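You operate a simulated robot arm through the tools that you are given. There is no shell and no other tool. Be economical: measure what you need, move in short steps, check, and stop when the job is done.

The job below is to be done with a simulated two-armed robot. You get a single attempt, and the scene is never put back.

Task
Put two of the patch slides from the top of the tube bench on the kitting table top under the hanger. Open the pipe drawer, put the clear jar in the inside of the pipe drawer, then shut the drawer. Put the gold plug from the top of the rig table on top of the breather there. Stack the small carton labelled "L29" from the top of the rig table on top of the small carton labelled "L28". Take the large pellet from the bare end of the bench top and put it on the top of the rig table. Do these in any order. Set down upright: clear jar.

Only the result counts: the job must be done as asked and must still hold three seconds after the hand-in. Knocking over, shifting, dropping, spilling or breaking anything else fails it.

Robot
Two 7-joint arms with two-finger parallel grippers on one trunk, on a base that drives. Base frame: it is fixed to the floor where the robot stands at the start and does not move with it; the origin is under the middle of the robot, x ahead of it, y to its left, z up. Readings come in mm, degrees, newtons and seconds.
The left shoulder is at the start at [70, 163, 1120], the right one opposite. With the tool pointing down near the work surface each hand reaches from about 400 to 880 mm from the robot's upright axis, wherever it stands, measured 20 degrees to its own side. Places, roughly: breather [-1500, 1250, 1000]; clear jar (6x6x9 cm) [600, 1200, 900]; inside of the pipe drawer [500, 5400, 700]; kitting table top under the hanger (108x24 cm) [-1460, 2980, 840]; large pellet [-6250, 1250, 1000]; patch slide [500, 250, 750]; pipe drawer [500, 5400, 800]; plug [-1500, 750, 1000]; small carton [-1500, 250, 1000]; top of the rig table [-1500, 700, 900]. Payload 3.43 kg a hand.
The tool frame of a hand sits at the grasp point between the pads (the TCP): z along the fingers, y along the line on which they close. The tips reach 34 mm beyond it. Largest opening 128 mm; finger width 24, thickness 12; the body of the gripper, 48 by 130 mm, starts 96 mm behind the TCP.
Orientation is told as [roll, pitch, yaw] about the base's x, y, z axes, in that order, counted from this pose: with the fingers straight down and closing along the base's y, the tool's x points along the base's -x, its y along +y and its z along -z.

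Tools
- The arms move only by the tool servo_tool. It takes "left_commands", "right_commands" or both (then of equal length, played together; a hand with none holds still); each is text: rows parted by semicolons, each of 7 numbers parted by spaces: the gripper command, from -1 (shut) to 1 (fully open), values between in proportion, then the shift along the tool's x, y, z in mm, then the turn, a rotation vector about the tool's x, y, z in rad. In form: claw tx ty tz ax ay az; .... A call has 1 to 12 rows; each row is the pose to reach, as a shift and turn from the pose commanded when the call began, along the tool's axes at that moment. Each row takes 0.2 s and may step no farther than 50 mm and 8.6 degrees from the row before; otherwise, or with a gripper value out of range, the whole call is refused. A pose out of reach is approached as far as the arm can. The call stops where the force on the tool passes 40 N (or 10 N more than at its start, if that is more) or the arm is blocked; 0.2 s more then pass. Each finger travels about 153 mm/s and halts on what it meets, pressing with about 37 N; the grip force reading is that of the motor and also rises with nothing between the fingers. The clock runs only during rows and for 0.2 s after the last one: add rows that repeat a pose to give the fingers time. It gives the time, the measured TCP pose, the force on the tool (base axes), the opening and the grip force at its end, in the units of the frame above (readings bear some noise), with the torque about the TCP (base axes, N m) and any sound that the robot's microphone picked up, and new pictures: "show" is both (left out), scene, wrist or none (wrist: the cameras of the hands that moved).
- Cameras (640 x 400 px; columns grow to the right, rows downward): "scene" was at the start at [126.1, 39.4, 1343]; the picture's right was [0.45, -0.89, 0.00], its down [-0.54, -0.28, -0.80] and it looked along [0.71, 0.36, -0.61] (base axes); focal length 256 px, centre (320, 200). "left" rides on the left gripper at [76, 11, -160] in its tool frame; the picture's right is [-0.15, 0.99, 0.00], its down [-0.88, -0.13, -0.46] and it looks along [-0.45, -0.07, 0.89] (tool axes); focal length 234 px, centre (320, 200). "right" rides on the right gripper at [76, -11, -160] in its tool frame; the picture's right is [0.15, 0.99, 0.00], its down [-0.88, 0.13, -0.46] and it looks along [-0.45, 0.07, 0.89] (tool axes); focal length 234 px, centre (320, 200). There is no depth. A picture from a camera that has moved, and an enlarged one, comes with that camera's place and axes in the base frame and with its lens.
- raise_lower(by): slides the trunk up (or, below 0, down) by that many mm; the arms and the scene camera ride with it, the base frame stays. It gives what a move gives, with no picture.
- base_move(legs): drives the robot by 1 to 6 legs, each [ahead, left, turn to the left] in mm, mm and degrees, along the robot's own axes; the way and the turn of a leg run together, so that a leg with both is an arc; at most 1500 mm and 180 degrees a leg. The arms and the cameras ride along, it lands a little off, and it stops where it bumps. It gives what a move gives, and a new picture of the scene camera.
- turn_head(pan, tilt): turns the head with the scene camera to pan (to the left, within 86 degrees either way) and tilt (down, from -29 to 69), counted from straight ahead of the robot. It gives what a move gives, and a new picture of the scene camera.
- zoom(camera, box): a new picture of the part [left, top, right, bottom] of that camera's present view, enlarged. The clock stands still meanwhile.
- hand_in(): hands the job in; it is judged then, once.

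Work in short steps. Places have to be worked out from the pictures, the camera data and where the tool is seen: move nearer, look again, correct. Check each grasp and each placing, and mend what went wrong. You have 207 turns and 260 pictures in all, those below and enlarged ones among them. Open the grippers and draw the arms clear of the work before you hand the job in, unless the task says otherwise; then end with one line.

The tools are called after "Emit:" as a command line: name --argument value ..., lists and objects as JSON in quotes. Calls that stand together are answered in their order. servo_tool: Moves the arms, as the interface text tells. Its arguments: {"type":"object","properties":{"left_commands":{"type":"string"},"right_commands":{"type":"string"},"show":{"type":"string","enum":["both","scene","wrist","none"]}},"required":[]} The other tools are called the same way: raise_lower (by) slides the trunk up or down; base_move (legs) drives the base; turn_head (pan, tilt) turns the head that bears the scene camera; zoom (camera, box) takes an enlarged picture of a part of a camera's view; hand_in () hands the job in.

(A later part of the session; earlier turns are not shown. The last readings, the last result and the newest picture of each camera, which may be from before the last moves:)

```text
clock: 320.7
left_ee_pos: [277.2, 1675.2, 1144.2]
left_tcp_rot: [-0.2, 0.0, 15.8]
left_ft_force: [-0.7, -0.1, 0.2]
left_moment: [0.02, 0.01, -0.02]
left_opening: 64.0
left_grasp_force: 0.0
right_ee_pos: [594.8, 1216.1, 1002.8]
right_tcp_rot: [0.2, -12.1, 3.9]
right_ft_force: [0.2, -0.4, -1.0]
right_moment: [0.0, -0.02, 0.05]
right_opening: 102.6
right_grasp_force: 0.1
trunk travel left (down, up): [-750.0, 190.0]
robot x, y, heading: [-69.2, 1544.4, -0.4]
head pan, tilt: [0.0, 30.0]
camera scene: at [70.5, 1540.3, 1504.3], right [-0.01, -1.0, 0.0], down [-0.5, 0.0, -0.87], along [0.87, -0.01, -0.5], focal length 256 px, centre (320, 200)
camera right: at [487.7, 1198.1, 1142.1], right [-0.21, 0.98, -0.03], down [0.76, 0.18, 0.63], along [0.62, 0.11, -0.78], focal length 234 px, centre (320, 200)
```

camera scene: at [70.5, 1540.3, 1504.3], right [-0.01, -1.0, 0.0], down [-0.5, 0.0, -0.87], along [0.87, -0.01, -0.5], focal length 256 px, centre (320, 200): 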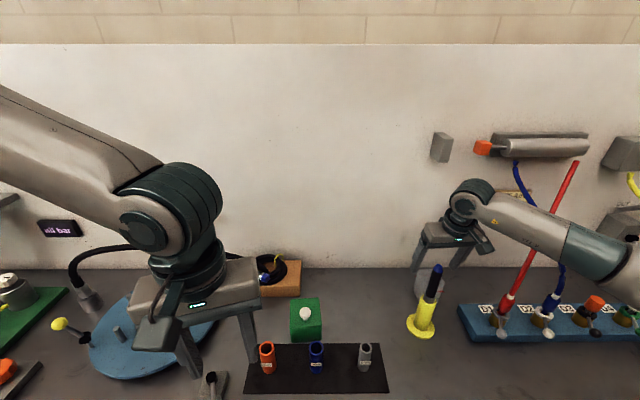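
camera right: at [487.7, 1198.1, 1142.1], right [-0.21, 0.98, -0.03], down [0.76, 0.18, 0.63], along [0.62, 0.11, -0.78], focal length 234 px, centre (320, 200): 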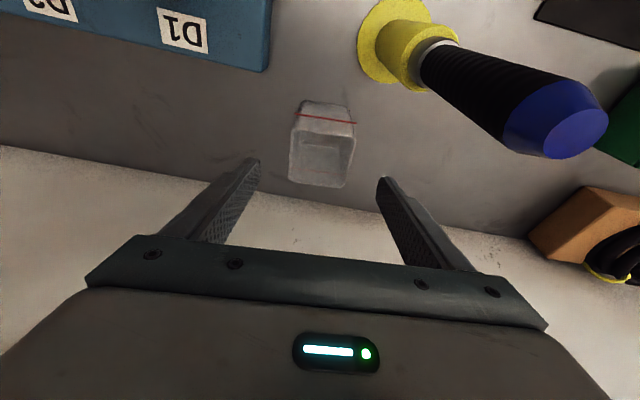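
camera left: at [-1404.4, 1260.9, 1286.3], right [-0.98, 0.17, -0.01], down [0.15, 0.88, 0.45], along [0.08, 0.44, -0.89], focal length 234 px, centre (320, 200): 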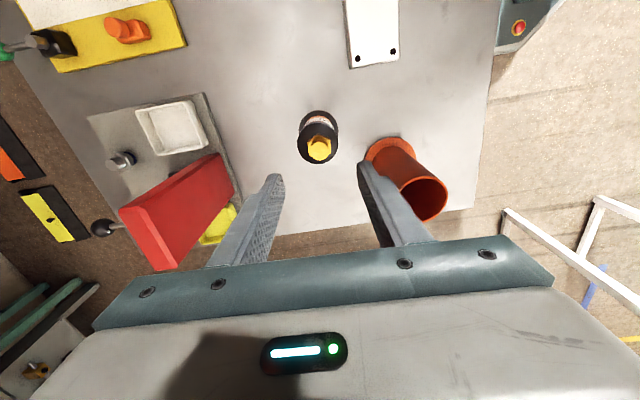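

Clearances to hoses and pen are fine. Descend the rest, then grip.

Emit:
servo_tool --right_commands "0.6 7 1 38 0 0 0;0.6 13.6 1 77 0 0 0;0.6 13.6 1 77 0 0 0;-1 13.6 1 77 0 0 0;-1 13.6 1 77 0 0 0;-1 13.6 1 77 0 0 0" --show "wrist"

```text
clock: 322.1
left_ee_pos: [276.6, 1675.2, 1143.6]
left_tcp_rot: [-0.3, -0.1, 15.8]
left_ft_force: [0.3, -0.4, 0.1]
left_moment: [0.03, -0.01, -0.04]
left_opening: 64.1
left_grasp_force: 0.0
right_ee_pos: [598.3, 1217.6, 924.9]
right_tcp_rot: [0.3, -12.1, 3.8]
right_ft_force: [0.9, 0.0, 0.3]
right_moment: [0.02, -0.04, -0.01]
right_opening: 59.2
right_grasp_force: 36.7
trunk travel left (down, up): [-750.0, 190.0]
robot x, y, heading: [-68.6, 1541.3, -0.2]
head pan, tilt: [0.0, 30.0]
camera right: at [490.5, 1198.7, 1063.5], right [-0.21, 0.98, -0.03], down [0.76, 0.18, 0.63], along [0.62, 0.11, -0.78], focal length 234 px, centre (320, 200)
```

right: 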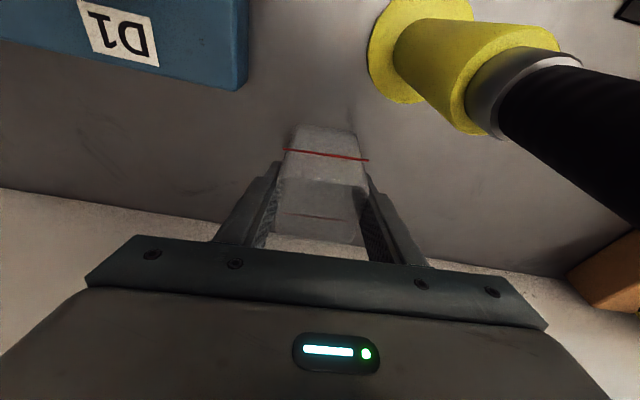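

Jar held (59 mm). Lift straight up.

Emit:
servo_tool --right_commands "-1 -4 0 -20 0 0 0;-1 -12 0 -60 0 0 0;-1 -21 0 -105 0 0 0;-1 -30 0 -150 0 0 0;-1 -39 0 -192 0 0 0;-1 -45 0 -222 0 0 0;-1 -45 45 -222 0 0 0;-1 -45 90 -222 0 0 0;-1 -45 135 -222 0 0 0;-1 -45 150 -222 0 0 0" --show "both"

```text
clock: 324.3
left_ee_pos: [276.5, 1675.7, 1142.8]
left_tcp_rot: [-0.3, -0.1, 15.7]
left_ft_force: [-0.9, -0.1, 0.9]
left_moment: [-0.02, 0.03, -0.03]
left_opening: 64.1
left_grasp_force: 0.0
right_ee_pos: [585.7, 1367.3, 1150.7]
right_tcp_rot: [0.1, -12.0, 3.8]
right_ft_force: [-0.5, 0.9, -0.6]
right_moment: [0.03, 0.04, 0.02]
right_opening: 59.4
right_grasp_force: 36.8
trunk travel left (down, up): [-750.0, 190.0]
robot x, y, heading: [-64.4, 1539.8, -0.3]
head pan, tilt: [0.0, 30.0]
camera scene: at [70.9, 1540.4, 1504.2], right [-0.01, -1.0, 0.0], down [-0.5, 0.0, -0.87], along [0.87, -0.01, -0.5], focal length 256 px, centre (320, 200)
camera right: at [479.4, 1347.8, 1289.5], right [-0.21, 0.98, -0.03], down [0.76, 0.18, 0.63], along [0.62, 0.11, -0.78], focal length 234 px, centre (320, 200)
```

scene: 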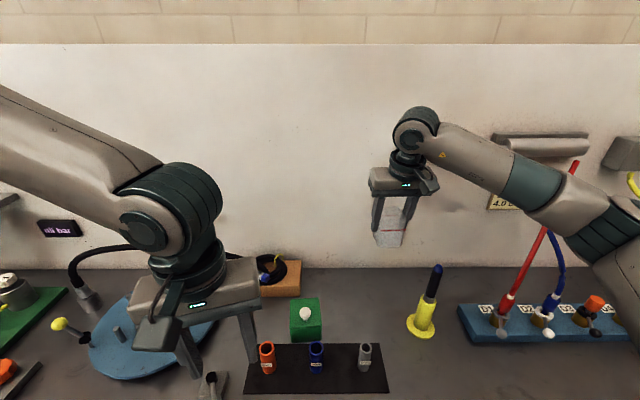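
right: 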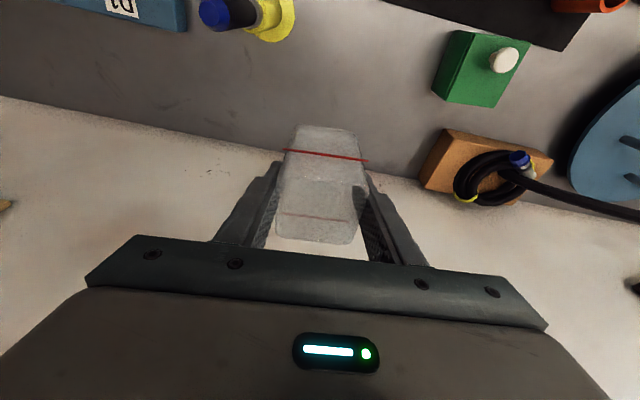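

Retract the jar toward the robot, back off and head north for the pipe drawer.

Emit:
servo_tool --right_commands "-1 45 3 -9 0 0 0;-1 90 6 -18 0 0 0;-1 135 9 -28 0 0 0;-1 180 12 -37 0 0 0;-1 225 15 -46 0 0 0;-1 245 17 -50 0 0 0" --show "none"

Emit:
base_move --legs '[[-280, 0, 0], [0, 1400, 0]]'

Emit:
turn_head --pan 60 --tilt 20

```text
clock: 325.7
left_ee_pos: [277.1, 1674.2, 1142.3]
left_tcp_rot: [-0.3, -0.1, 15.7]
left_ft_force: [-0.1, -1.0, 1.0]
left_moment: [-0.01, 0.0, -0.01]
left_opening: 63.9
left_grasp_force: 0.0
right_ee_pos: [333.6, 1366.1, 1149.1]
right_tcp_rot: [0.1, -12.0, 3.8]
right_ft_force: [0.0, 0.7, -0.6]
right_moment: [0.01, -0.02, 0.02]
right_opening: 59.3
right_grasp_force: 36.8
trunk travel left (down, up): [-750.0, 190.0]
robot x, y, heading: [-68.5, 1540.6, -0.1]
head pan, tilt: [0.0, 30.0]
```

```text
clock: 334.2
left_ee_pos: [6.2, 3079.5, 1143.0]
left_tcp_rot: [-0.3, -0.1, 15.8]
left_ft_force: [0.0, -0.2, 0.6]
left_moment: [0.01, 0.03, 0.02]
left_opening: 64.0
left_grasp_force: 0.0
right_ee_pos: [63.5, 2771.2, 1149.9]
right_tcp_rot: [0.2, -11.9, 3.9]
right_ft_force: [-0.4, -0.6, 0.1]
right_moment: [0.02, -0.03, 0.01]
right_opening: 59.2
right_grasp_force: 36.5
trunk travel left (down, up): [-750.0, 190.0]
robot x, y, heading: [-336.6, 2944.0, -0.4]
head pan, tilt: [0.0, 30.0]
camera scene: at [-200.7, 2944.7, 1504.3], right [-0.01, -1.0, 0.0], down [-0.5, 0.0, -0.87], along [0.87, 0.0, -0.5], focal length 256 px, centre (320, 200)
```

scene: 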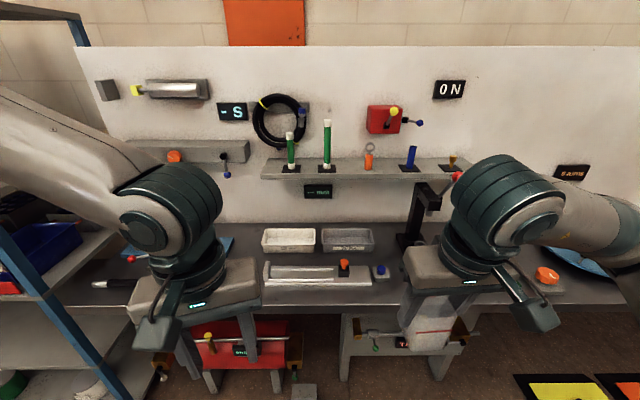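

```text
clock: 335.5
left_ee_pos: [5.5, 3080.9, 1143.1]
left_tcp_rot: [-0.3, -0.1, 15.9]
left_ft_force: [-0.3, 0.5, -0.5]
left_moment: [0.02, 0.03, 0.02]
left_opening: 64.1
left_grasp_force: 0.1
right_ee_pos: [63.8, 2772.4, 1150.6]
right_tcp_rot: [0.2, -11.9, 3.9]
right_ft_force: [0.2, 0.3, 0.0]
right_moment: [0.0, 0.02, 0.01]
right_opening: 59.1
right_grasp_force: 37.0
trunk travel left (down, up): [-750.0, 190.0]
robot x, y, heading: [-337.7, 2947.2, -0.1]
head pan, tilt: [60.0, 20.0]
camera scene: at [-244.0, 3025.9, 1520.3], right [0.86, -0.51, 0.0], down [-0.17, -0.3, -0.94], along [0.47, 0.81, -0.34], focal length 256 px, centre (320, 200)
```

scene: 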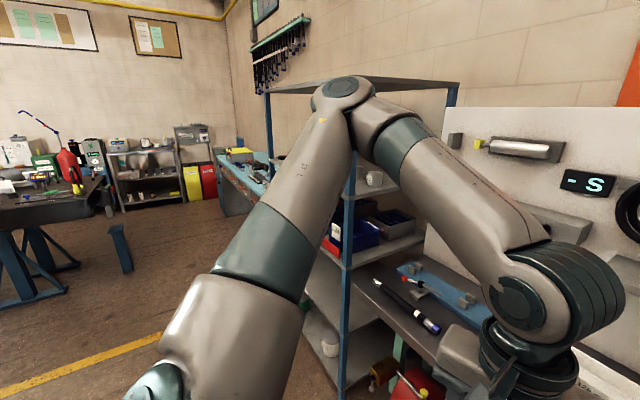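

Continue north along the aisle and look.

Emit:
base_move --legs '[[0, 1300, 0]]'

Emit:
turn_head --pan 40 --tilt 28

```text
clock: 342.0
left_ee_pos: [18.0, 4374.5, 1142.6]
left_tcp_rot: [-0.3, -0.1, 15.4]
left_ft_force: [0.0, -0.3, 1.2]
left_moment: [0.02, -0.01, 0.0]
left_opening: 64.0
left_grasp_force: 0.0
right_ee_pos: [73.9, 4064.5, 1149.9]
right_tcp_rot: [0.2, -12.0, 3.6]
right_ft_force: [-0.6, 0.0, -0.8]
right_moment: [-0.03, -0.01, 0.0]
right_opening: 58.9
right_grasp_force: 36.9
trunk travel left (down, up): [-750.0, 190.0]
robot x, y, heading: [-329.7, 4240.9, -0.4]
head pan, tilt: [60.0, 20.0]
camera scene: at [-232.8, 4321.1, 1520.4], right [0.86, -0.51, 0.0], down [-0.17, -0.29, -0.94], along [0.48, 0.81, -0.34], focal length 256 px, centre (320, 200)
```

scene: 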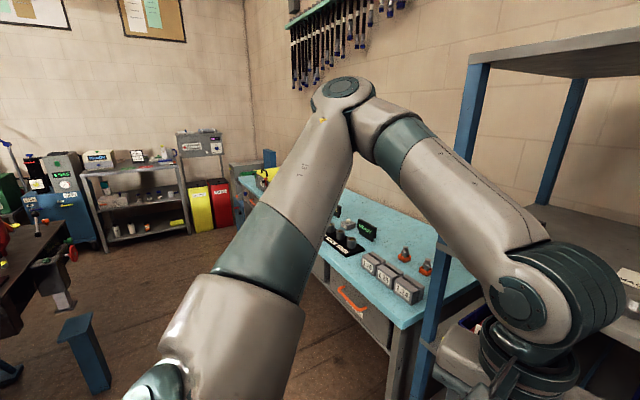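

```text
clock: 342.9
left_ee_pos: [17.2, 4374.9, 1143.6]
left_tcp_rot: [-0.3, 0.0, 15.3]
left_ft_force: [0.3, 0.0, -0.5]
left_moment: [0.0, 0.02, -0.01]
left_opening: 63.9
left_grasp_force: 0.1
right_ee_pos: [73.3, 4066.0, 1149.9]
right_tcp_rot: [0.3, -12.1, 3.5]
right_ft_force: [0.1, 0.4, -0.5]
right_moment: [0.01, 0.01, -0.01]
right_opening: 59.2
right_grasp_force: 37.5
trunk travel left (down, up): [-750.0, 190.0]
robot x, y, heading: [-332.4, 4243.1, -0.5]
head pan, tilt: [40.0, 28.0]
camera scene: at [-209.8, 4299.2, 1507.5], right [0.63, -0.77, 0.0], down [-0.36, -0.3, -0.88], along [0.68, 0.56, -0.47], focal length 256 px, centre (320, 200)
```

scene: 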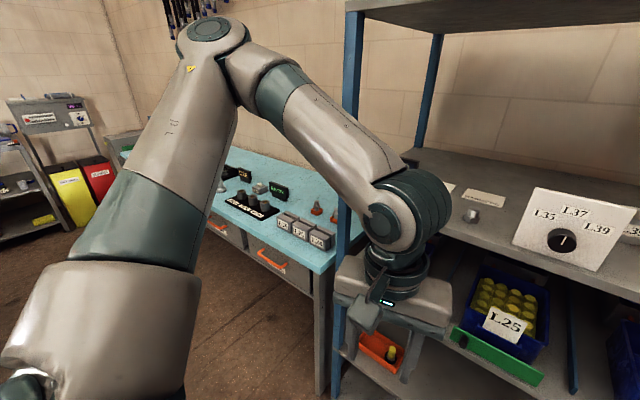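

Blue table with orange-handled drawers ahead. Move alongside it.

Emit:
base_move --legs '[[0, 900, 0.4]]'

Emit:
turn_head --pan 10 --tilt 42

Emit:
zoom --camera "scene" --box '[140, 160, 460, 360]'

```text
clock: 347.6
left_ee_pos: [22.4, 5273.9, 1143.9]
left_tcp_rot: [-0.4, -0.2, 16.0]
left_ft_force: [0.7, 0.2, 0.2]
left_moment: [0.0, 0.02, -0.01]
left_opening: 63.8
left_grasp_force: 0.1
right_ee_pos: [79.8, 4965.3, 1148.9]
right_tcp_rot: [0.1, -11.9, 4.1]
right_ft_force: [0.4, 0.8, -0.5]
right_moment: [-0.01, -0.03, -0.04]
right_opening: 59.1
right_grasp_force: 37.4
trunk travel left (down, up): [-750.0, 190.0]
robot x, y, heading: [-324.7, 5140.1, -0.3]
head pan, tilt: [40.0, 28.0]
camera scene: at [-204.0, 5196.5, 1507.5], right [0.64, -0.77, 0.0], down [-0.36, -0.3, -0.88], along [0.68, 0.57, -0.47], focal length 256 px, centre (320, 200)
```

scene: 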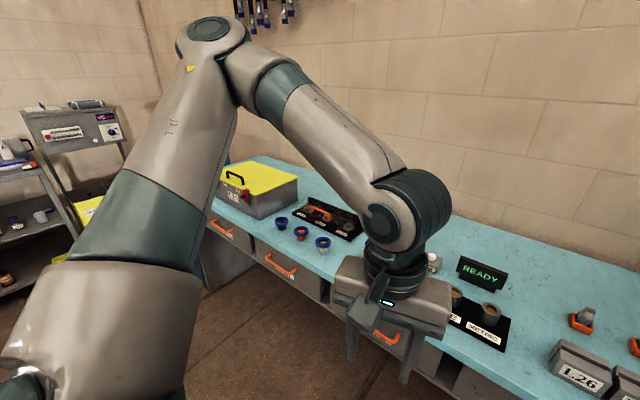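

```text
clock: 348.5
left_ee_pos: [22.4, 5274.0, 1143.2]
left_tcp_rot: [-0.3, -0.2, 15.8]
left_ft_force: [0.9, 0.9, 0.2]
left_moment: [0.03, -0.01, 0.0]
left_opening: 64.0
left_grasp_force: 0.1
right_ee_pos: [80.1, 4966.3, 1150.6]
right_tcp_rot: [0.2, -11.9, 4.1]
right_ft_force: [0.4, -0.1, -0.4]
right_moment: [0.0, -0.02, 0.03]
right_opening: 59.3
right_grasp_force: 37.2
trunk travel left (down, up): [-750.0, 190.0]
robot x, y, heading: [-320.9, 5138.4, -0.0]
head pan, tilt: [10.0, 42.0]
camera scene: at [-191.7, 5152.6, 1486.0], right [0.17, -0.99, 0.0], down [-0.66, -0.11, -0.74], along [0.73, 0.13, -0.67], focal length 256 px, centre (320, 200)
```

scene: 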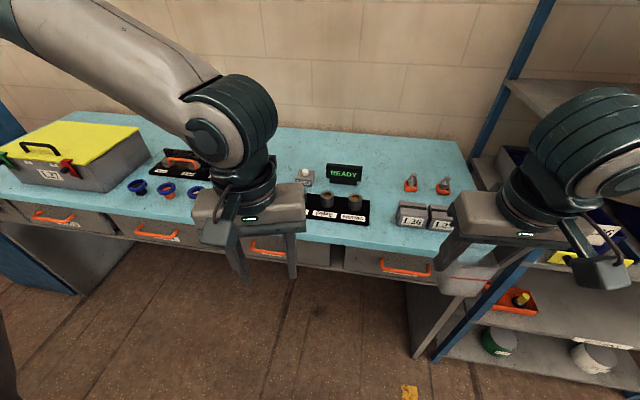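

```text
2.00 times, centred on (300, 260) of scene
camera zoom: at [-191.7, 5152.6, 1486.0], right [0.17, -0.99, 0.0], down [-0.66, -0.11, -0.74], along [0.73, 0.13, -0.67], focal length 513 px, centre (360, 80)
```

zoom: 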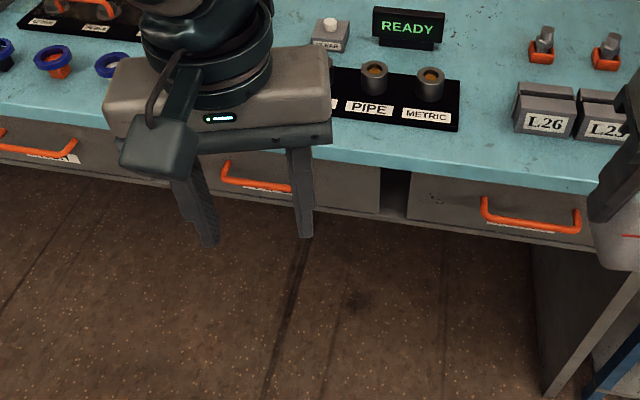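

Second drawer (handle ≈[300,5421]) fits the given place. I tilt the left hand and use its camera to view handle and label.

Emit:
servo_tool --left_commands "0 -10 20 20 0.0166 -0.12 0.0554;0 -25 40 50 0.0332 -0.24 0.111;0 -40 65 80 0.05 -0.36 0.166;0 -55 90 110 0.0664 -0.48 0.222;0 -71 110 143 0.083 -0.6 0.277;0 -71 110 143 0.083 -0.6 0.277" --show "both"

```text
clock: 349.9
left_ee_pos: [175.2, 5413.1, 972.3]
left_tcp_rot: [0.0, -34.8, -0.4]
left_ft_force: [-0.1, 0.5, 0.2]
left_moment: [0.04, -0.01, 0.03]
left_opening: 63.9
left_grasp_force: 0.1
left hand out of reach, approached as far as the arm can: row 1, 2, 3, 4, 5, 6
right_ee_pos: [81.1, 4964.1, 1150.0]
right_tcp_rot: [0.2, -12.0, 4.1]
right_ft_force: [-0.4, 0.7, -0.7]
right_moment: [-0.01, -0.01, 0.01]
right_opening: 59.3
right_grasp_force: 37.0
trunk travel left (down, up): [-750.0, 190.0]
robot x, y, heading: [-320.1, 5138.4, -0.1]
head pan, tilt: [10.0, 42.0]
camera scene: at [-191.8, 5150.8, 1486.0], right [0.17, -0.99, 0.0], down [-0.66, -0.11, -0.74], along [0.73, 0.13, -0.67], focal length 256 px, centre (320, 200)
camera left: at [21.2, 5426.3, 1059.3], right [0.13, 0.99, 0.08], down [0.46, -0.13, 0.88], along [0.88, -0.07, -0.47], focal length 234 px, centre (320, 200)
```

scene: 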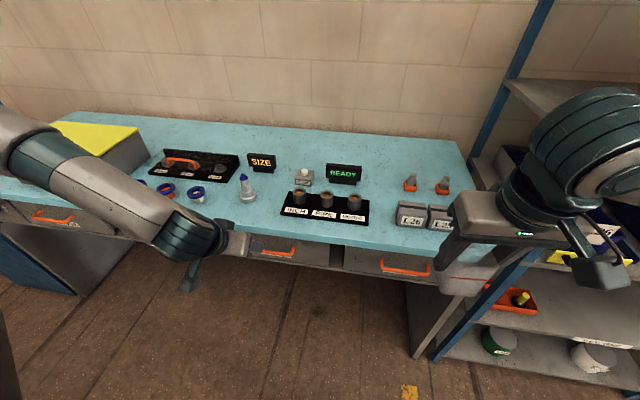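
left: 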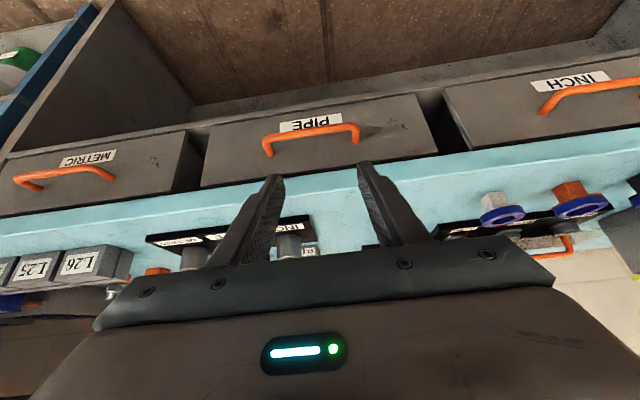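

It is labelled PIPE; handle bar ≈[277,5400,808], ~135 mm long along y. Rotate the left hand about its axis so the fingers can close above/below the bar.

Emit:
servo_tool --left_commands "0 0 0 -10 0 0 -0.14;0 0 0 -20 0 0 -0.28;0 0 0 -30 0 0 -0.42;0 0 0 -40 0 0 -0.56;0 0 0 -40 0 0 -0.70;0 0 0 -40 0 0 -0.84;0 0 0 -40 0 0 -0.98;0 0 0 -40 0 0 -1.12;0 0 0 -40 0 0 -1.26;0 0 0 -40 0 0 -1.40;0 0 0 -40 0 0 -1.5;0 0 0 -40 0 0 -1.57" --show "both"

```text
clock: 352.5
left_ee_pos: [173.6, 5473.4, 1034.2]
left_tcp_rot: [-34.5, 0.3, 89.0]
left_ft_force: [-0.3, 0.2, -1.1]
left_moment: [0.0, 0.0, -0.03]
left_opening: 63.9
left_grasp_force: 0.1
left hand out of reach, approached as far as the arm can: row 1, 2, 3, 4, 5, 6, 7, 8, 9, 10, 11, 12
right_ee_pos: [80.5, 4966.2, 1150.5]
right_tcp_rot: [0.1, -12.1, 4.1]
right_ft_force: [0.6, 0.7, -0.5]
right_moment: [-0.03, 0.02, 0.02]
right_opening: 59.0
right_grasp_force: 37.2
trunk travel left (down, up): [-750.0, 190.0]
robot x, y, heading: [-324.1, 5138.7, -0.3]
head pan, tilt: [10.0, 42.0]
camera scene: at [-192.5, 5153.6, 1486.1], right [0.17, -0.99, 0.0], down [-0.66, -0.11, -0.74], along [0.73, 0.13, -0.67], focal length 256 px, centre (320, 200)
camera left: at [73.7, 5401.4, 1159.4], right [-0.81, 0.16, -0.56], down [-0.14, 0.89, 0.44], along [0.57, 0.44, -0.7], focal length 234 px, centre (320, 200)
```

scene: 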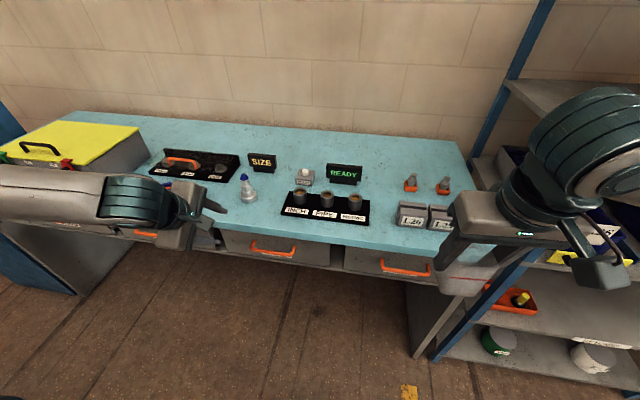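
left: 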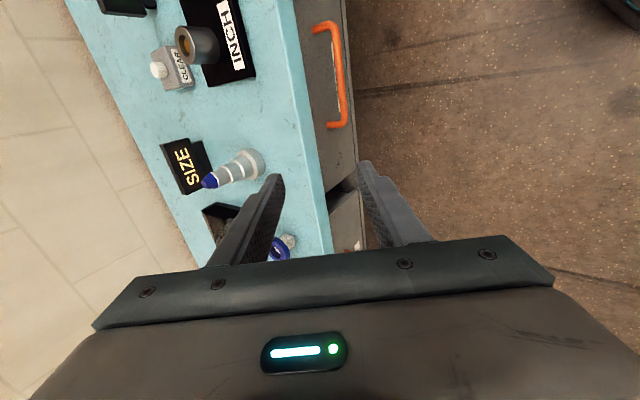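

Orientation achieved; the arm prefers more lateral offset, so shift the base right 80 mm, then approach the handle.

Emit:
base_move --legs '[[0, -80, 0]]'

Emit:
servo_tool --left_commands "0 0 0 30 0 0 0;0 0 0 60 0 0 0;0 0 0 85 0 0 0;0 0 0 85 0 0 0" --show "wrist"

```text
clock: 353.6
left_ee_pos: [174.7, 5395.5, 1035.0]
left_tcp_rot: [-34.5, 0.3, 89.2]
left_ft_force: [-0.2, -0.2, -0.4]
left_moment: [-0.04, -0.01, -0.02]
left_opening: 64.1
left_grasp_force: 0.0
right_ee_pos: [81.1, 4889.8, 1149.9]
right_tcp_rot: [0.0, -12.0, 4.1]
right_ft_force: [0.3, -0.6, -0.7]
right_moment: [-0.05, 0.04, 0.03]
right_opening: 59.2
right_grasp_force: 36.7
trunk travel left (down, up): [-750.0, 190.0]
robot x, y, heading: [-322.5, 5063.3, 0.1]
head pan, tilt: [10.0, 42.0]
camera scene: at [-192.0, 5075.9, 1486.0], right [0.17, -0.99, 0.0], down [-0.66, -0.12, -0.74], along [0.73, 0.13, -0.67], focal length 256 px, centre (320, 200)
```

scene: 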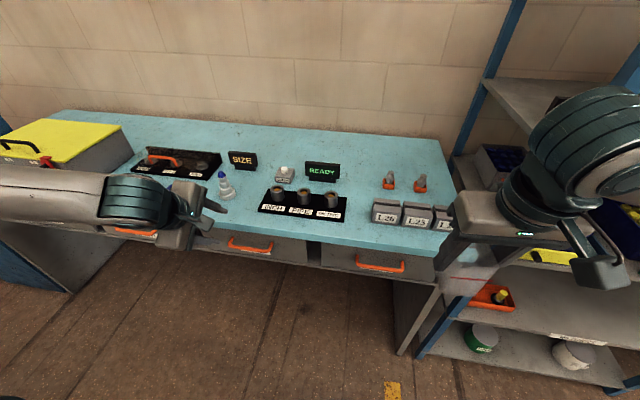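

```text
clock: 354.6
left_ee_pos: [223.9, 5419.2, 987.4]
left_tcp_rot: [-34.2, 0.3, 88.9]
left_ft_force: [-0.4, 0.6, 0.9]
left_moment: [-0.02, 0.03, -0.03]
left_opening: 64.0
left_grasp_force: 0.1
left hand out of reach, approached as far as the arm can: row 1, 2, 3, 4
right_ee_pos: [80.5, 4889.2, 1150.0]
right_tcp_rot: [0.1, -12.1, 4.0]
right_ft_force: [0.4, 0.8, -0.8]
right_moment: [-0.02, -0.04, 0.04]
right_opening: 59.2
right_grasp_force: 36.7
trunk travel left (down, up): [-750.0, 190.0]
robot x, y, heading: [-325.8, 5061.5, -0.1]
head pan, tilt: [10.0, 42.0]
camera left: at [122.7, 5347.5, 1112.5], right [-0.81, 0.16, -0.56], down [-0.13, 0.89, 0.45], along [0.57, 0.44, -0.7], focal length 234 px, centre (320, 200)
```

left: 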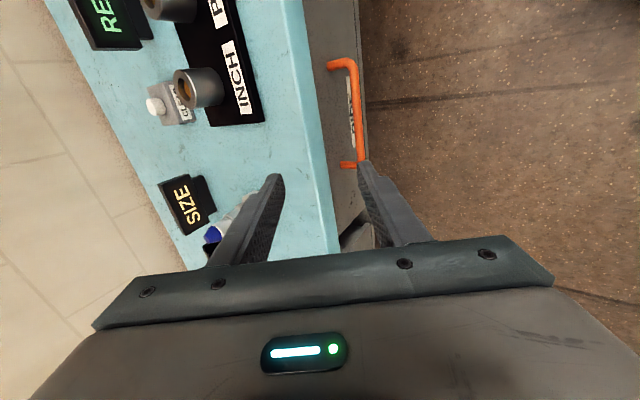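

Still limited laterally; shift the base right another 100 mm and approach again.

Emit:
base_move --legs '[[0, -110, 0]]'

Emit:
servo_tool --left_commands "0.1 -35 0 10 0 0 0;0.1 -70 0 25 0 0 0;0.1 -85 0 50 0 0 0;0.1 -85 0 75 0 0 0;0.1 -85 0 75 0 0 0" --show "both"

```text
clock: 355.8
left_ee_pos: [222.6, 5309.0, 986.6]
left_tcp_rot: [-34.3, 0.3, 88.9]
left_ft_force: [0.2, 0.1, -0.4]
left_moment: [0.02, 0.04, -0.02]
left_opening: 64.1
left_grasp_force: 0.0
right_ee_pos: [79.4, 4779.3, 1150.0]
right_tcp_rot: [0.1, -12.0, 4.1]
right_ft_force: [0.1, -0.3, -1.1]
right_moment: [-0.02, -0.02, 0.01]
right_opening: 58.9
right_grasp_force: 36.5
trunk travel left (down, up): [-750.0, 190.0]
robot x, y, heading: [-326.8, 4949.6, -0.1]
head pan, tilt: [10.0, 42.0]
camera scene: at [-192.2, 4966.1, 1486.0], right [0.17, -0.99, 0.0], down [-0.66, -0.12, -0.74], along [0.73, 0.13, -0.67], focal length 256 px, centre (320, 200)
```

scene: 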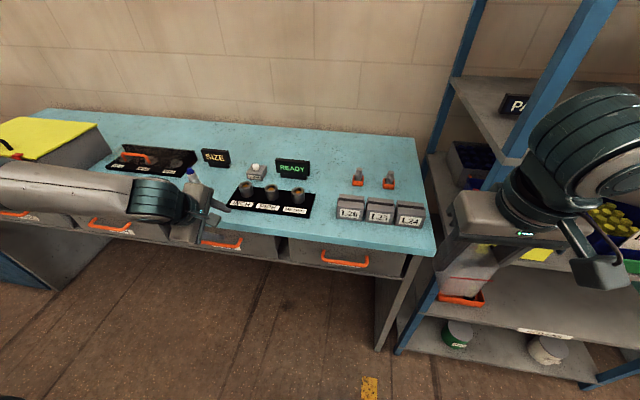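

```text
clock: 357.0
left_ee_pos: [265.8, 5393.2, 925.3]
left_tcp_rot: [-34.4, 0.2, 88.9]
left_ft_force: [0.0, 0.0, 0.2]
left_moment: [0.02, 0.02, -0.01]
left_opening: 70.4
left_grasp_force: 0.0
right_ee_pos: [79.1, 4779.0, 1150.1]
right_tcp_rot: [0.2, -12.1, 4.2]
right_ft_force: [0.0, -0.3, -0.6]
right_moment: [-0.01, -0.02, -0.02]
right_opening: 59.3
right_grasp_force: 37.4
trunk travel left (down, up): [-750.0, 190.0]
robot x, y, heading: [-321.8, 4949.7, 0.2]
head pan, tilt: [10.0, 42.0]
camera scene: at [-193.1, 4965.1, 1486.1], right [0.17, -0.99, 0.0], down [-0.66, -0.11, -0.74], along [0.73, 0.13, -0.67], focal length 256 px, centre (320, 200)
camera left: at [165.4, 5322.1, 1050.1], right [-0.81, 0.16, -0.56], down [-0.13, 0.89, 0.45], along [0.57, 0.44, -0.7], focal length 234 px, centre (320, 200)
```

scene: 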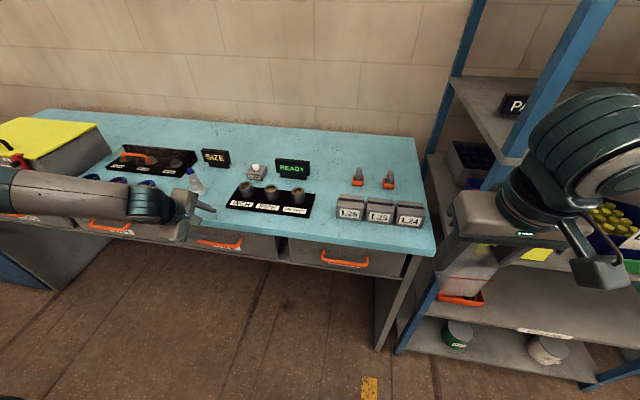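
left: 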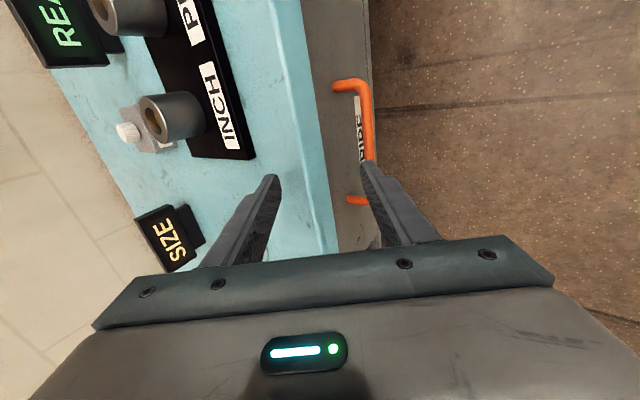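

Bar refined to ≈[275,5400,810], standoff ~30 mm. Pull back from the edge and tilt the hand nearly horizontal.

Emit:
servo_tool --left_commands "0 -2 35 -6 0 0 0;0 -4 70 -12 0 0 0;0 -7 104 -17 0 0 0;0 -7 104 -17 0.14 0 0;0 -7 104 -17 0.28 0 0;0 -7 104 -17 0.42 0 0;0 -7 104 -17 0.56 0 0;0 -7 104 -17 0.7 0 0;0 -7 104 -17 0.7 0 0" --show "both"

```text
clock: 359.0
left_ee_pos: [171.7, 5402.8, 880.4]
left_tcp_rot: [-74.5, 0.2, 88.9]
left_ft_force: [-0.6, 0.6, -0.5]
left_moment: [0.0, -0.04, -0.03]
left_opening: 63.9
left_grasp_force: 0.0
left hand out of reach, approached as far as the arm can: row 3, 4, 5
right_ee_pos: [80.8, 4779.2, 1149.6]
right_tcp_rot: [0.1, -12.0, 4.2]
right_ft_force: [0.3, -0.3, -0.6]
right_moment: [0.02, 0.03, -0.02]
right_opening: 59.6
right_grasp_force: 36.9
trunk travel left (down, up): [-750.0, 190.0]
robot x, y, heading: [-320.5, 4950.8, -0.6]
head pan, tilt: [10.0, 42.0]
camera scene: at [-191.4, 4966.0, 1485.9], right [0.17, -0.99, 0.0], down [-0.66, -0.11, -0.74], along [0.73, 0.13, -0.67], focal length 256 px, centre (320, 200)
camera left: at [14.0, 5331.6, 911.8], right [-0.26, 0.15, -0.95], down [-0.39, 0.89, 0.24], along [0.88, 0.43, -0.18], focal length 234 px, centre (320, 200)
```

scene: 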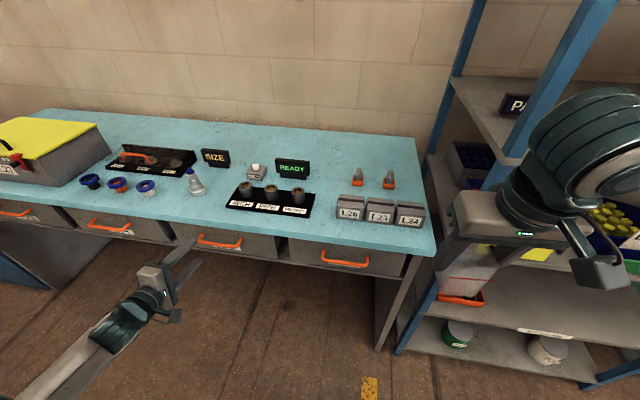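
left: 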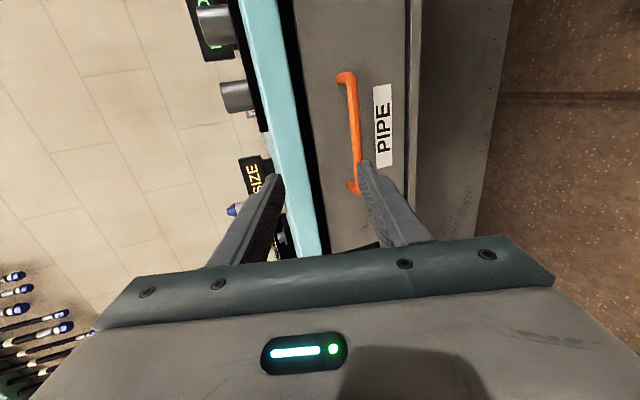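

Clear view: bar at z≈808, y≈5393. Align on the approach line with a narrow opening.

Emit:
servo_tool --left_commands "-0.44 4 20 15 0 0 0;-0.44 8 42 30 0 0 0;-0.44 8 42 44 0 0 0;-0.44 8 42 44 0 0 0" --show "wrist"

```text
clock: 360.0
left_ee_pos: [201.6, 5394.7, 827.4]
left_tcp_rot: [-74.4, 0.3, 88.9]
left_ft_force: [0.1, -0.2, 0.8]
left_moment: [-0.03, -0.01, -0.01]
left_opening: 35.4
left_grasp_force: 0.1
right_ee_pos: [80.9, 4778.4, 1151.0]
right_tcp_rot: [0.2, -12.0, 4.1]
right_ft_force: [-0.2, -0.1, -0.8]
right_moment: [0.03, 0.01, -0.01]
right_opening: 59.1
right_grasp_force: 37.0
trunk travel left (down, up): [-750.0, 190.0]
robot x, y, heading: [-322.8, 4948.3, -0.0]
head pan, tilt: [10.0, 42.0]
camera left: at [44.0, 5322.2, 859.6], right [-0.26, 0.15, -0.95], down [-0.39, 0.89, 0.24], along [0.88, 0.43, -0.18], focal length 234 px, centre (320, 200)
```

left: 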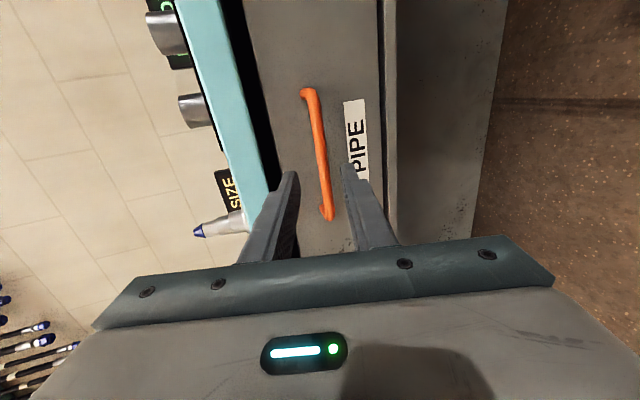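

Bar is centred between the fingers. Advance 55 mm.

Emit:
servo_tool --left_commands "-0.44 0 0 20 0 0 0;-0.44 0 0 40 0 0 0;-0.44 0 0 53 0 0 0;-0.44 0 0 53 0 0 0" --show "wrist"

```text
clock: 361.0
left_ee_pos: [254.2, 5392.0, 814.6]
left_tcp_rot: [-74.4, 0.2, 88.9]
left_ft_force: [0.6, -0.1, -0.7]
left_moment: [0.03, -0.01, -0.01]
left_opening: 35.9
left_grasp_force: 0.0
right_ee_pos: [80.1, 4780.3, 1149.9]
right_tcp_rot: [0.3, -11.9, 4.2]
right_ft_force: [0.1, -0.5, -0.1]
right_moment: [0.02, 0.0, 0.0]
right_opening: 59.1
right_grasp_force: 37.1
trunk travel left (down, up): [-750.0, 190.0]
robot x, y, heading: [-325.1, 4951.1, -0.0]
head pan, tilt: [10.0, 42.0]
camera left: at [95.3, 5321.4, 845.9], right [-0.26, 0.15, -0.95], down [-0.39, 0.89, 0.24], along [0.88, 0.43, -0.18], focal length 234 px, centre (320, 200)
```

left: 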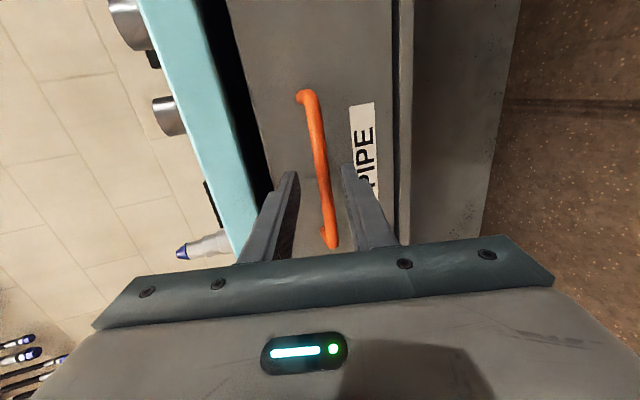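

Close on the bar.

Emit:
servo_tool --left_commands "-1 0 0 0 0 0 0;-1 0 0 0 0 0 0;-1 0 0 0 0 0 0" --show "wrist"

```text
clock: 361.8
left_ee_pos: [252.0, 5392.3, 810.9]
left_tcp_rot: [-74.1, 0.3, 88.9]
left_ft_force: [-8.8, -3.2, -15.3]
left_moment: [0.16, 0.5, 0.37]
left_opening: 11.7
left_grasp_force: 45.3
right_ee_pos: [80.7, 4778.5, 1148.4]
right_tcp_rot: [0.1, -12.1, 4.1]
right_ft_force: [0.2, -0.5, -0.9]
right_moment: [0.01, 0.01, -0.02]
right_opening: 59.3
right_grasp_force: 37.0
trunk travel left (down, up): [-750.0, 190.0]
robot x, y, heading: [-320.9, 4950.7, 0.0]
head pan, tilt: [10.0, 42.0]
camera left: at [94.7, 5321.4, 843.8], right [-0.27, 0.15, -0.95], down [-0.39, 0.89, 0.24], along [0.88, 0.43, -0.18], focal length 234 px, centre (320, 200)
```

left: 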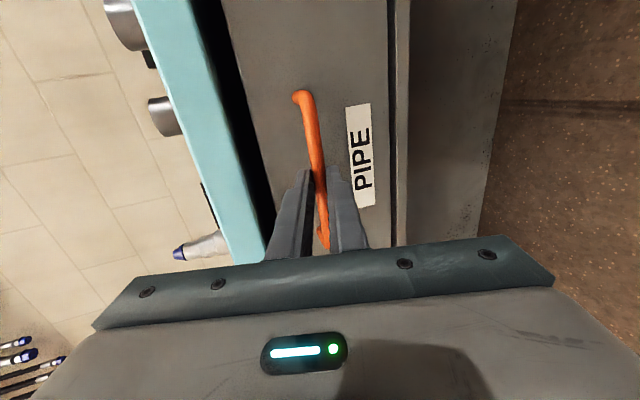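

Gripped (11.7 mm). Pull the drawer by driving the base straight back.

Emit:
base_move --legs '[[-120, 0, 0]]'

```text
clock: 363.0
left_ee_pos: [133.7, 5393.6, 811.1]
left_tcp_rot: [-74.1, 0.2, 88.7]
left_ft_force: [1.0, -5.0, -25.3]
left_moment: [0.13, 0.65, 0.31]
left_opening: 11.5
left_grasp_force: 45.0
right_ee_pos: [-37.9, 4778.2, 1149.1]
right_tcp_rot: [0.2, -11.9, 4.1]
right_ft_force: [0.3, 0.4, -0.2]
right_moment: [-0.01, 0.02, -0.02]
right_opening: 59.3
right_grasp_force: 36.8
trunk travel left (down, up): [-750.0, 190.0]
robot x, y, heading: [-443.2, 4953.5, -0.2]
head pan, tilt: [10.0, 42.0]
camera scene: at [-309.3, 4966.8, 1485.6], right [0.17, -0.99, 0.0], down [-0.66, -0.11, -0.74], along [0.73, 0.13, -0.67], focal length 256 px, centre (320, 200)
```

scene: 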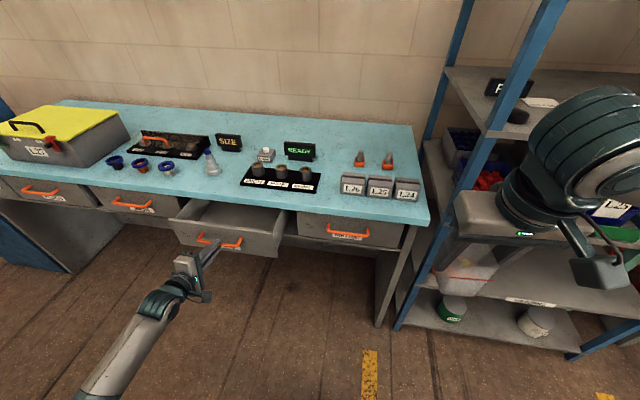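

The drawer is sliding out. Pull another 110 mm.

Emit:
base_move --legs '[[-120, 0, 0]]'

```text
clock: 364.3
left_ee_pos: [15.0, 5393.2, 812.0]
left_tcp_rot: [-74.1, 0.2, 88.8]
left_ft_force: [0.8, -0.7, -14.8]
left_moment: [0.29, 0.37, 0.81]
left_opening: 11.6
left_grasp_force: 44.7
right_ee_pos: [-158.4, 4779.6, 1149.3]
right_tcp_rot: [0.1, -12.0, 3.9]
right_ft_force: [-1.1, 0.0, -0.2]
right_moment: [-0.02, 0.02, 0.01]
right_opening: 59.1
right_grasp_force: 36.7
trunk travel left (down, up): [-750.0, 190.0]
robot x, y, heading: [-566.2, 4951.9, -0.3]
head pan, tilt: [10.0, 42.0]
camera scene: at [-430.2, 4966.9, 1485.7], right [0.17, -0.99, 0.0], down [-0.66, -0.11, -0.74], along [0.73, 0.13, -0.67], focal length 256 px, centre (320, 200)
```

scene: 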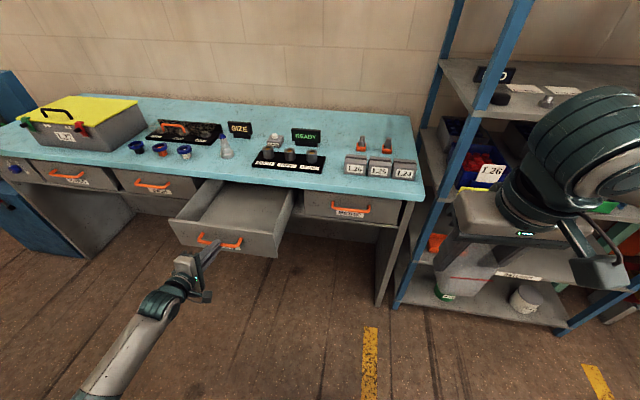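

Drawer open ~240 mm and empty. Release the handle, back the left hand off and raise it.

Emit:
servo_tool --left_commands "-0.44 0 0 0 0 0 0;-0.44 0 0 0 0 0 0;-0.44 0 0 -25 0 0 0;-0.44 0 0 -60 0 0 0;-0.44 0 -40 -80 0 0 0;-0.44 0 -85 -90 0 0 0;-0.44 0 -130 -100 0 0 0;-0.44 0 -175 -110 0 0 0;-0.44 0 -220 -120 0 0 0;-0.44 0 -250 -125 0 0 0" --show "scene"

Emit:
turn_head --pan 70 --tilt 25

```text
clock: 366.5
left_ee_pos: [-36.1, 5394.7, 1085.4]
left_tcp_rot: [-74.1, 0.3, 88.9]
left_ft_force: [0.6, 0.2, 0.4]
left_moment: [0.01, 0.01, 0.02]
left_opening: 35.8
left_grasp_force: 0.1
right_ee_pos: [-159.2, 4778.1, 1149.1]
right_tcp_rot: [0.2, -12.0, 4.0]
right_ft_force: [0.7, 0.7, -0.6]
right_moment: [-0.02, 0.01, -0.01]
right_opening: 59.3
right_grasp_force: 37.0
trunk travel left (down, up): [-750.0, 190.0]
robot x, y, heading: [-562.8, 4954.4, 0.0]
head pan, tilt: [10.0, 42.0]
camera scene: at [-431.6, 4965.7, 1485.9], right [0.17, -0.99, 0.0], down [-0.66, -0.11, -0.74], along [0.73, 0.13, -0.67], focal length 256 px, centre (320, 200)
```

scene: 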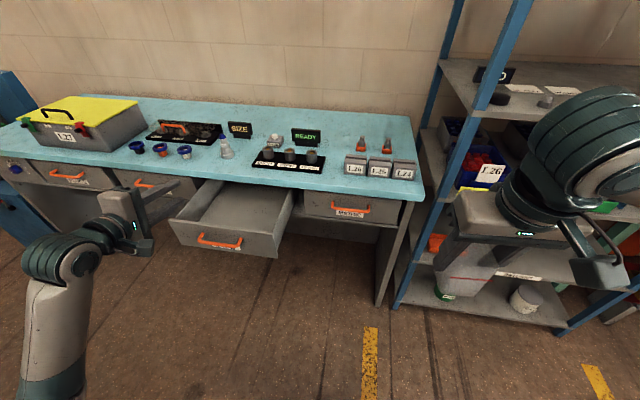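

```text
clock: 367.8
left_ee_pos: [-37.1, 5394.4, 1085.9]
left_tcp_rot: [-74.3, 0.3, 88.8]
left_ft_force: [-0.5, -0.2, 0.7]
left_moment: [0.01, 0.0, -0.01]
left_opening: 35.9
left_grasp_force: 0.1
right_ee_pos: [-159.8, 4778.9, 1149.5]
right_tcp_rot: [0.3, -12.1, 4.1]
right_ft_force: [0.8, 0.4, -0.2]
right_moment: [0.01, -0.02, -0.03]
right_opening: 59.1
right_grasp_force: 36.7
trunk travel left (down, up): [-750.0, 190.0]
robot x, y, heading: [-562.3, 4950.8, -0.2]
head pan, tilt: [70.0, 25.0]
camera scene: at [-482.5, 5038.0, 1512.2], right [0.94, -0.35, 0.0], down [-0.15, -0.4, -0.91], along [0.31, 0.85, -0.42], focal length 256 px, centre (320, 200)
```

scene: 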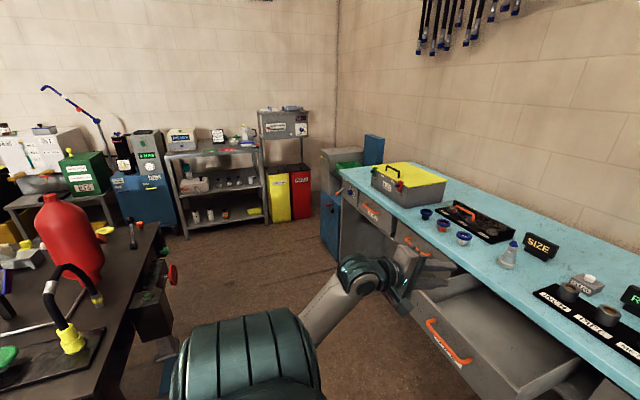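

The dark table to the west limits space, so I'll turn the robot 60° left near here, which brings the drawer into the right arm's sector.

Emit:
base_move --legs '[[150, 75, 0], [0, 0, 60]]'

Emit:
turn_head --pan -30 --tilt 45

```text
clock: 371.9
left_ee_pos: [-531.3, 5703.8, 1085.7]
left_tcp_rot: [-74.2, 0.4, 148.5]
left_ft_force: [0.8, 0.7, -0.7]
left_moment: [-0.03, 0.01, 0.04]
left_opening: 35.6
left_grasp_force: 0.0
right_ee_pos: [-61.7, 5287.4, 1150.4]
right_tcp_rot: [0.3, -12.0, 63.7]
right_ft_force: [0.1, 0.1, -0.3]
right_moment: [0.0, 0.02, -0.01]
right_opening: 58.8
right_grasp_force: 36.8
trunk travel left (down, up): [-750.0, 190.0]
robot x, y, heading: [-415.3, 5030.1, 59.3]
head pan, tilt: [70.0, 25.0]
camera scene: at [-448.8, 5140.7, 1512.3], right [0.77, 0.64, 0.0], down [0.27, -0.33, -0.91], along [-0.58, 0.7, -0.42], focal length 256 px, centre (320, 200)
```

scene: 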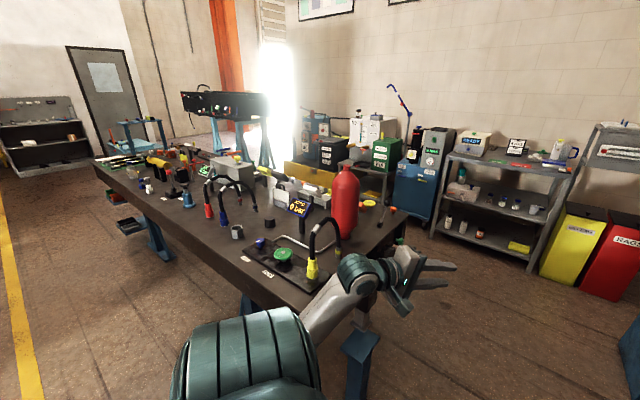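

```text
clock: 373.6
left_ee_pos: [-531.3, 5703.2, 1085.5]
left_tcp_rot: [-74.1, 0.3, 148.5]
left_ft_force: [-0.2, 0.7, 0.7]
left_moment: [-0.04, -0.01, 0.0]
left_opening: 35.8
left_grasp_force: 0.1
right_ee_pos: [-61.2, 5285.7, 1150.5]
right_tcp_rot: [0.2, -12.1, 63.7]
right_ft_force: [-0.6, 0.4, -0.1]
right_moment: [-0.01, -0.02, 0.0]
right_opening: 59.3
right_grasp_force: 37.2
trunk travel left (down, up): [-750.0, 190.0]
robot x, y, heading: [-417.1, 5025.5, 59.6]
head pan, tilt: [-30.0, 45.0]
camera scene: at [-319.4, 5109.7, 1481.7], right [0.49, -0.87, 0.0], down [-0.62, -0.35, -0.71], along [0.62, 0.35, -0.71], focal length 256 px, centre (320, 200)
```

scene: 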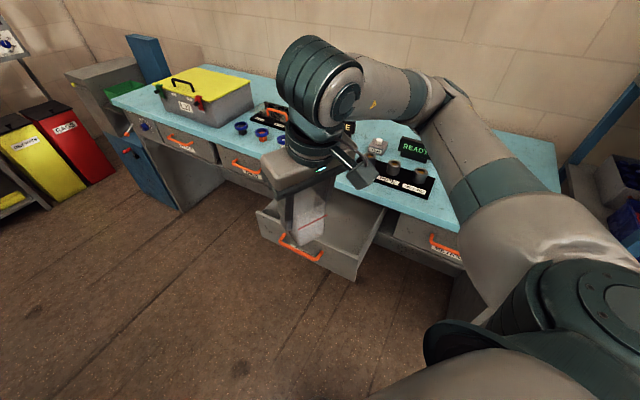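

Now carry the jar over the open drawer ([170,5395]) and lower to just above its rim.

Emit:
servo_tool --right_commands "-1 -33 -27 7 0 0 0;-1 -66 -54 14 0 0 0;-1 -99 -80 21 0 0 0;-1 -132 -107 28 0 0 0;-1 -165 -133 35 0 0 0;-1 -196 -159 42 0 0 0;-1 -187 -159 85 0 0 0;-1 -178 -159 128 0 0 0;-1 -169 -159 171 0 0 0;-1 -160 -159 214 0 0 0;-1 -152 -159 250 0 0 0;-1 -152 -159 250 0 0 0" --show "both"

```text
clock: 376.2
left_ee_pos: [-530.4, 5701.8, 1086.9]
left_tcp_rot: [-74.2, 0.3, 148.5]
left_ft_force: [-0.4, 0.0, 0.9]
left_moment: [-0.02, 0.02, 0.01]
left_opening: 35.6
left_grasp_force: 0.2
right_ee_pos: [168.6, 5397.2, 937.3]
right_tcp_rot: [0.2, -12.0, 63.7]
right_ft_force: [0.2, -0.5, -0.3]
right_moment: [0.0, -0.02, 0.0]
right_opening: 58.9
right_grasp_force: 37.0
trunk travel left (down, up): [-750.0, 190.0]
robot x, y, heading: [-415.9, 5027.3, 59.3]
head pan, tilt: [-30.0, 45.0]
camera scene: at [-319.7, 5109.5, 1481.7], right [0.49, -0.87, 0.0], down [-0.62, -0.35, -0.71], along [0.62, 0.35, -0.71], focal length 256 px, centre (320, 200)
camera right: at [131.9, 5295.9, 1075.8], right [-0.95, 0.31, -0.03], down [0.22, 0.74, 0.63], along [0.22, 0.59, -0.78], focal length 234 px, centre (320, 200)
```

scene: 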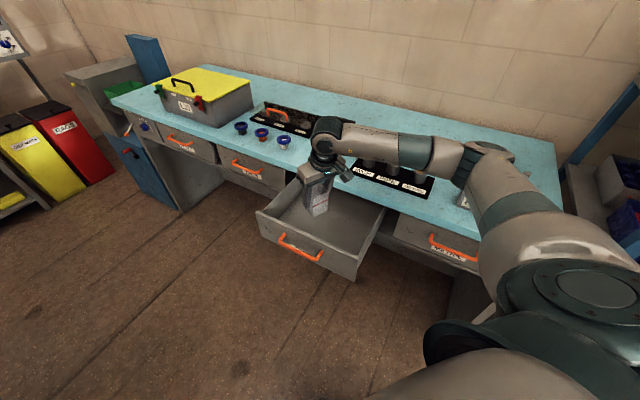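
right: 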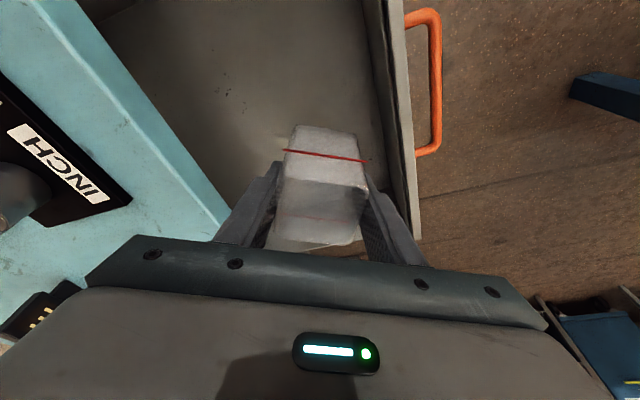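

Good alignment. Shift 25 mm away from the drawer front and lower into the drawer.

Emit:
servo_tool --right_commands "-1 -11 -22 2 0 0 0;-1 -4 -22 37 0 0 0;-1 3 -22 72 0 0 0;-1 10 -22 105 0 0 0;-1 12 -22 112 0 0 0;-1 12 -22 112 0 0 0" --show "both"

```text
clock: 377.6
left_ee_pos: [-530.9, 5703.4, 1084.7]
left_tcp_rot: [-74.3, 0.1, 148.4]
left_ft_force: [-0.2, 0.7, 0.5]
left_moment: [0.0, 0.02, -0.02]
left_opening: 35.7
left_grasp_force: 0.1
right_ee_pos: [194.8, 5397.9, 823.8]
right_tcp_rot: [0.2, -12.0, 63.7]
right_ft_force: [-0.6, 0.4, -0.7]
right_moment: [0.01, 0.0, 0.01]
right_opening: 59.0
right_grasp_force: 36.7
trunk travel left (down, up): [-750.0, 190.0]
robot x, y, heading: [-413.8, 5024.4, 59.3]
head pan, tilt: [-30.0, 45.0]
camera scene: at [-319.2, 5109.6, 1481.7], right [0.49, -0.87, 0.0], down [-0.62, -0.35, -0.71], along [0.62, 0.35, -0.71], focal length 256 px, centre (320, 200)
camera right: at [156.8, 5296.3, 963.0], right [-0.95, 0.31, -0.03], down [0.22, 0.74, 0.63], along [0.22, 0.59, -0.78], focal length 234 px, centre (320, 200)
```

scene: 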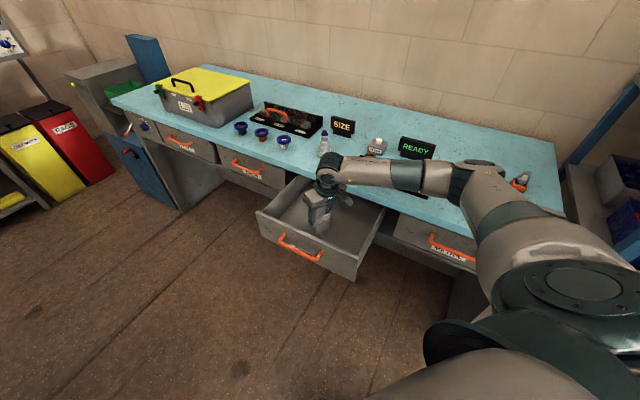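
right: 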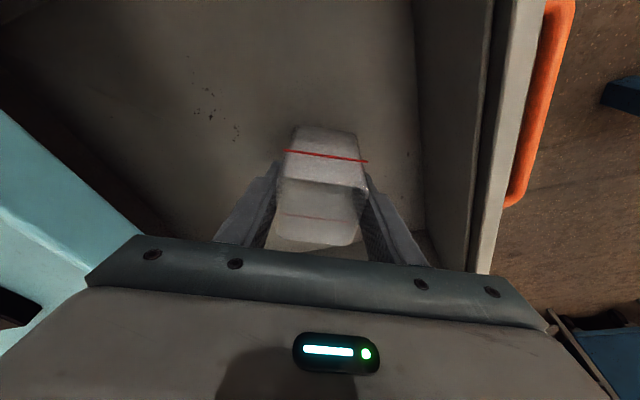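

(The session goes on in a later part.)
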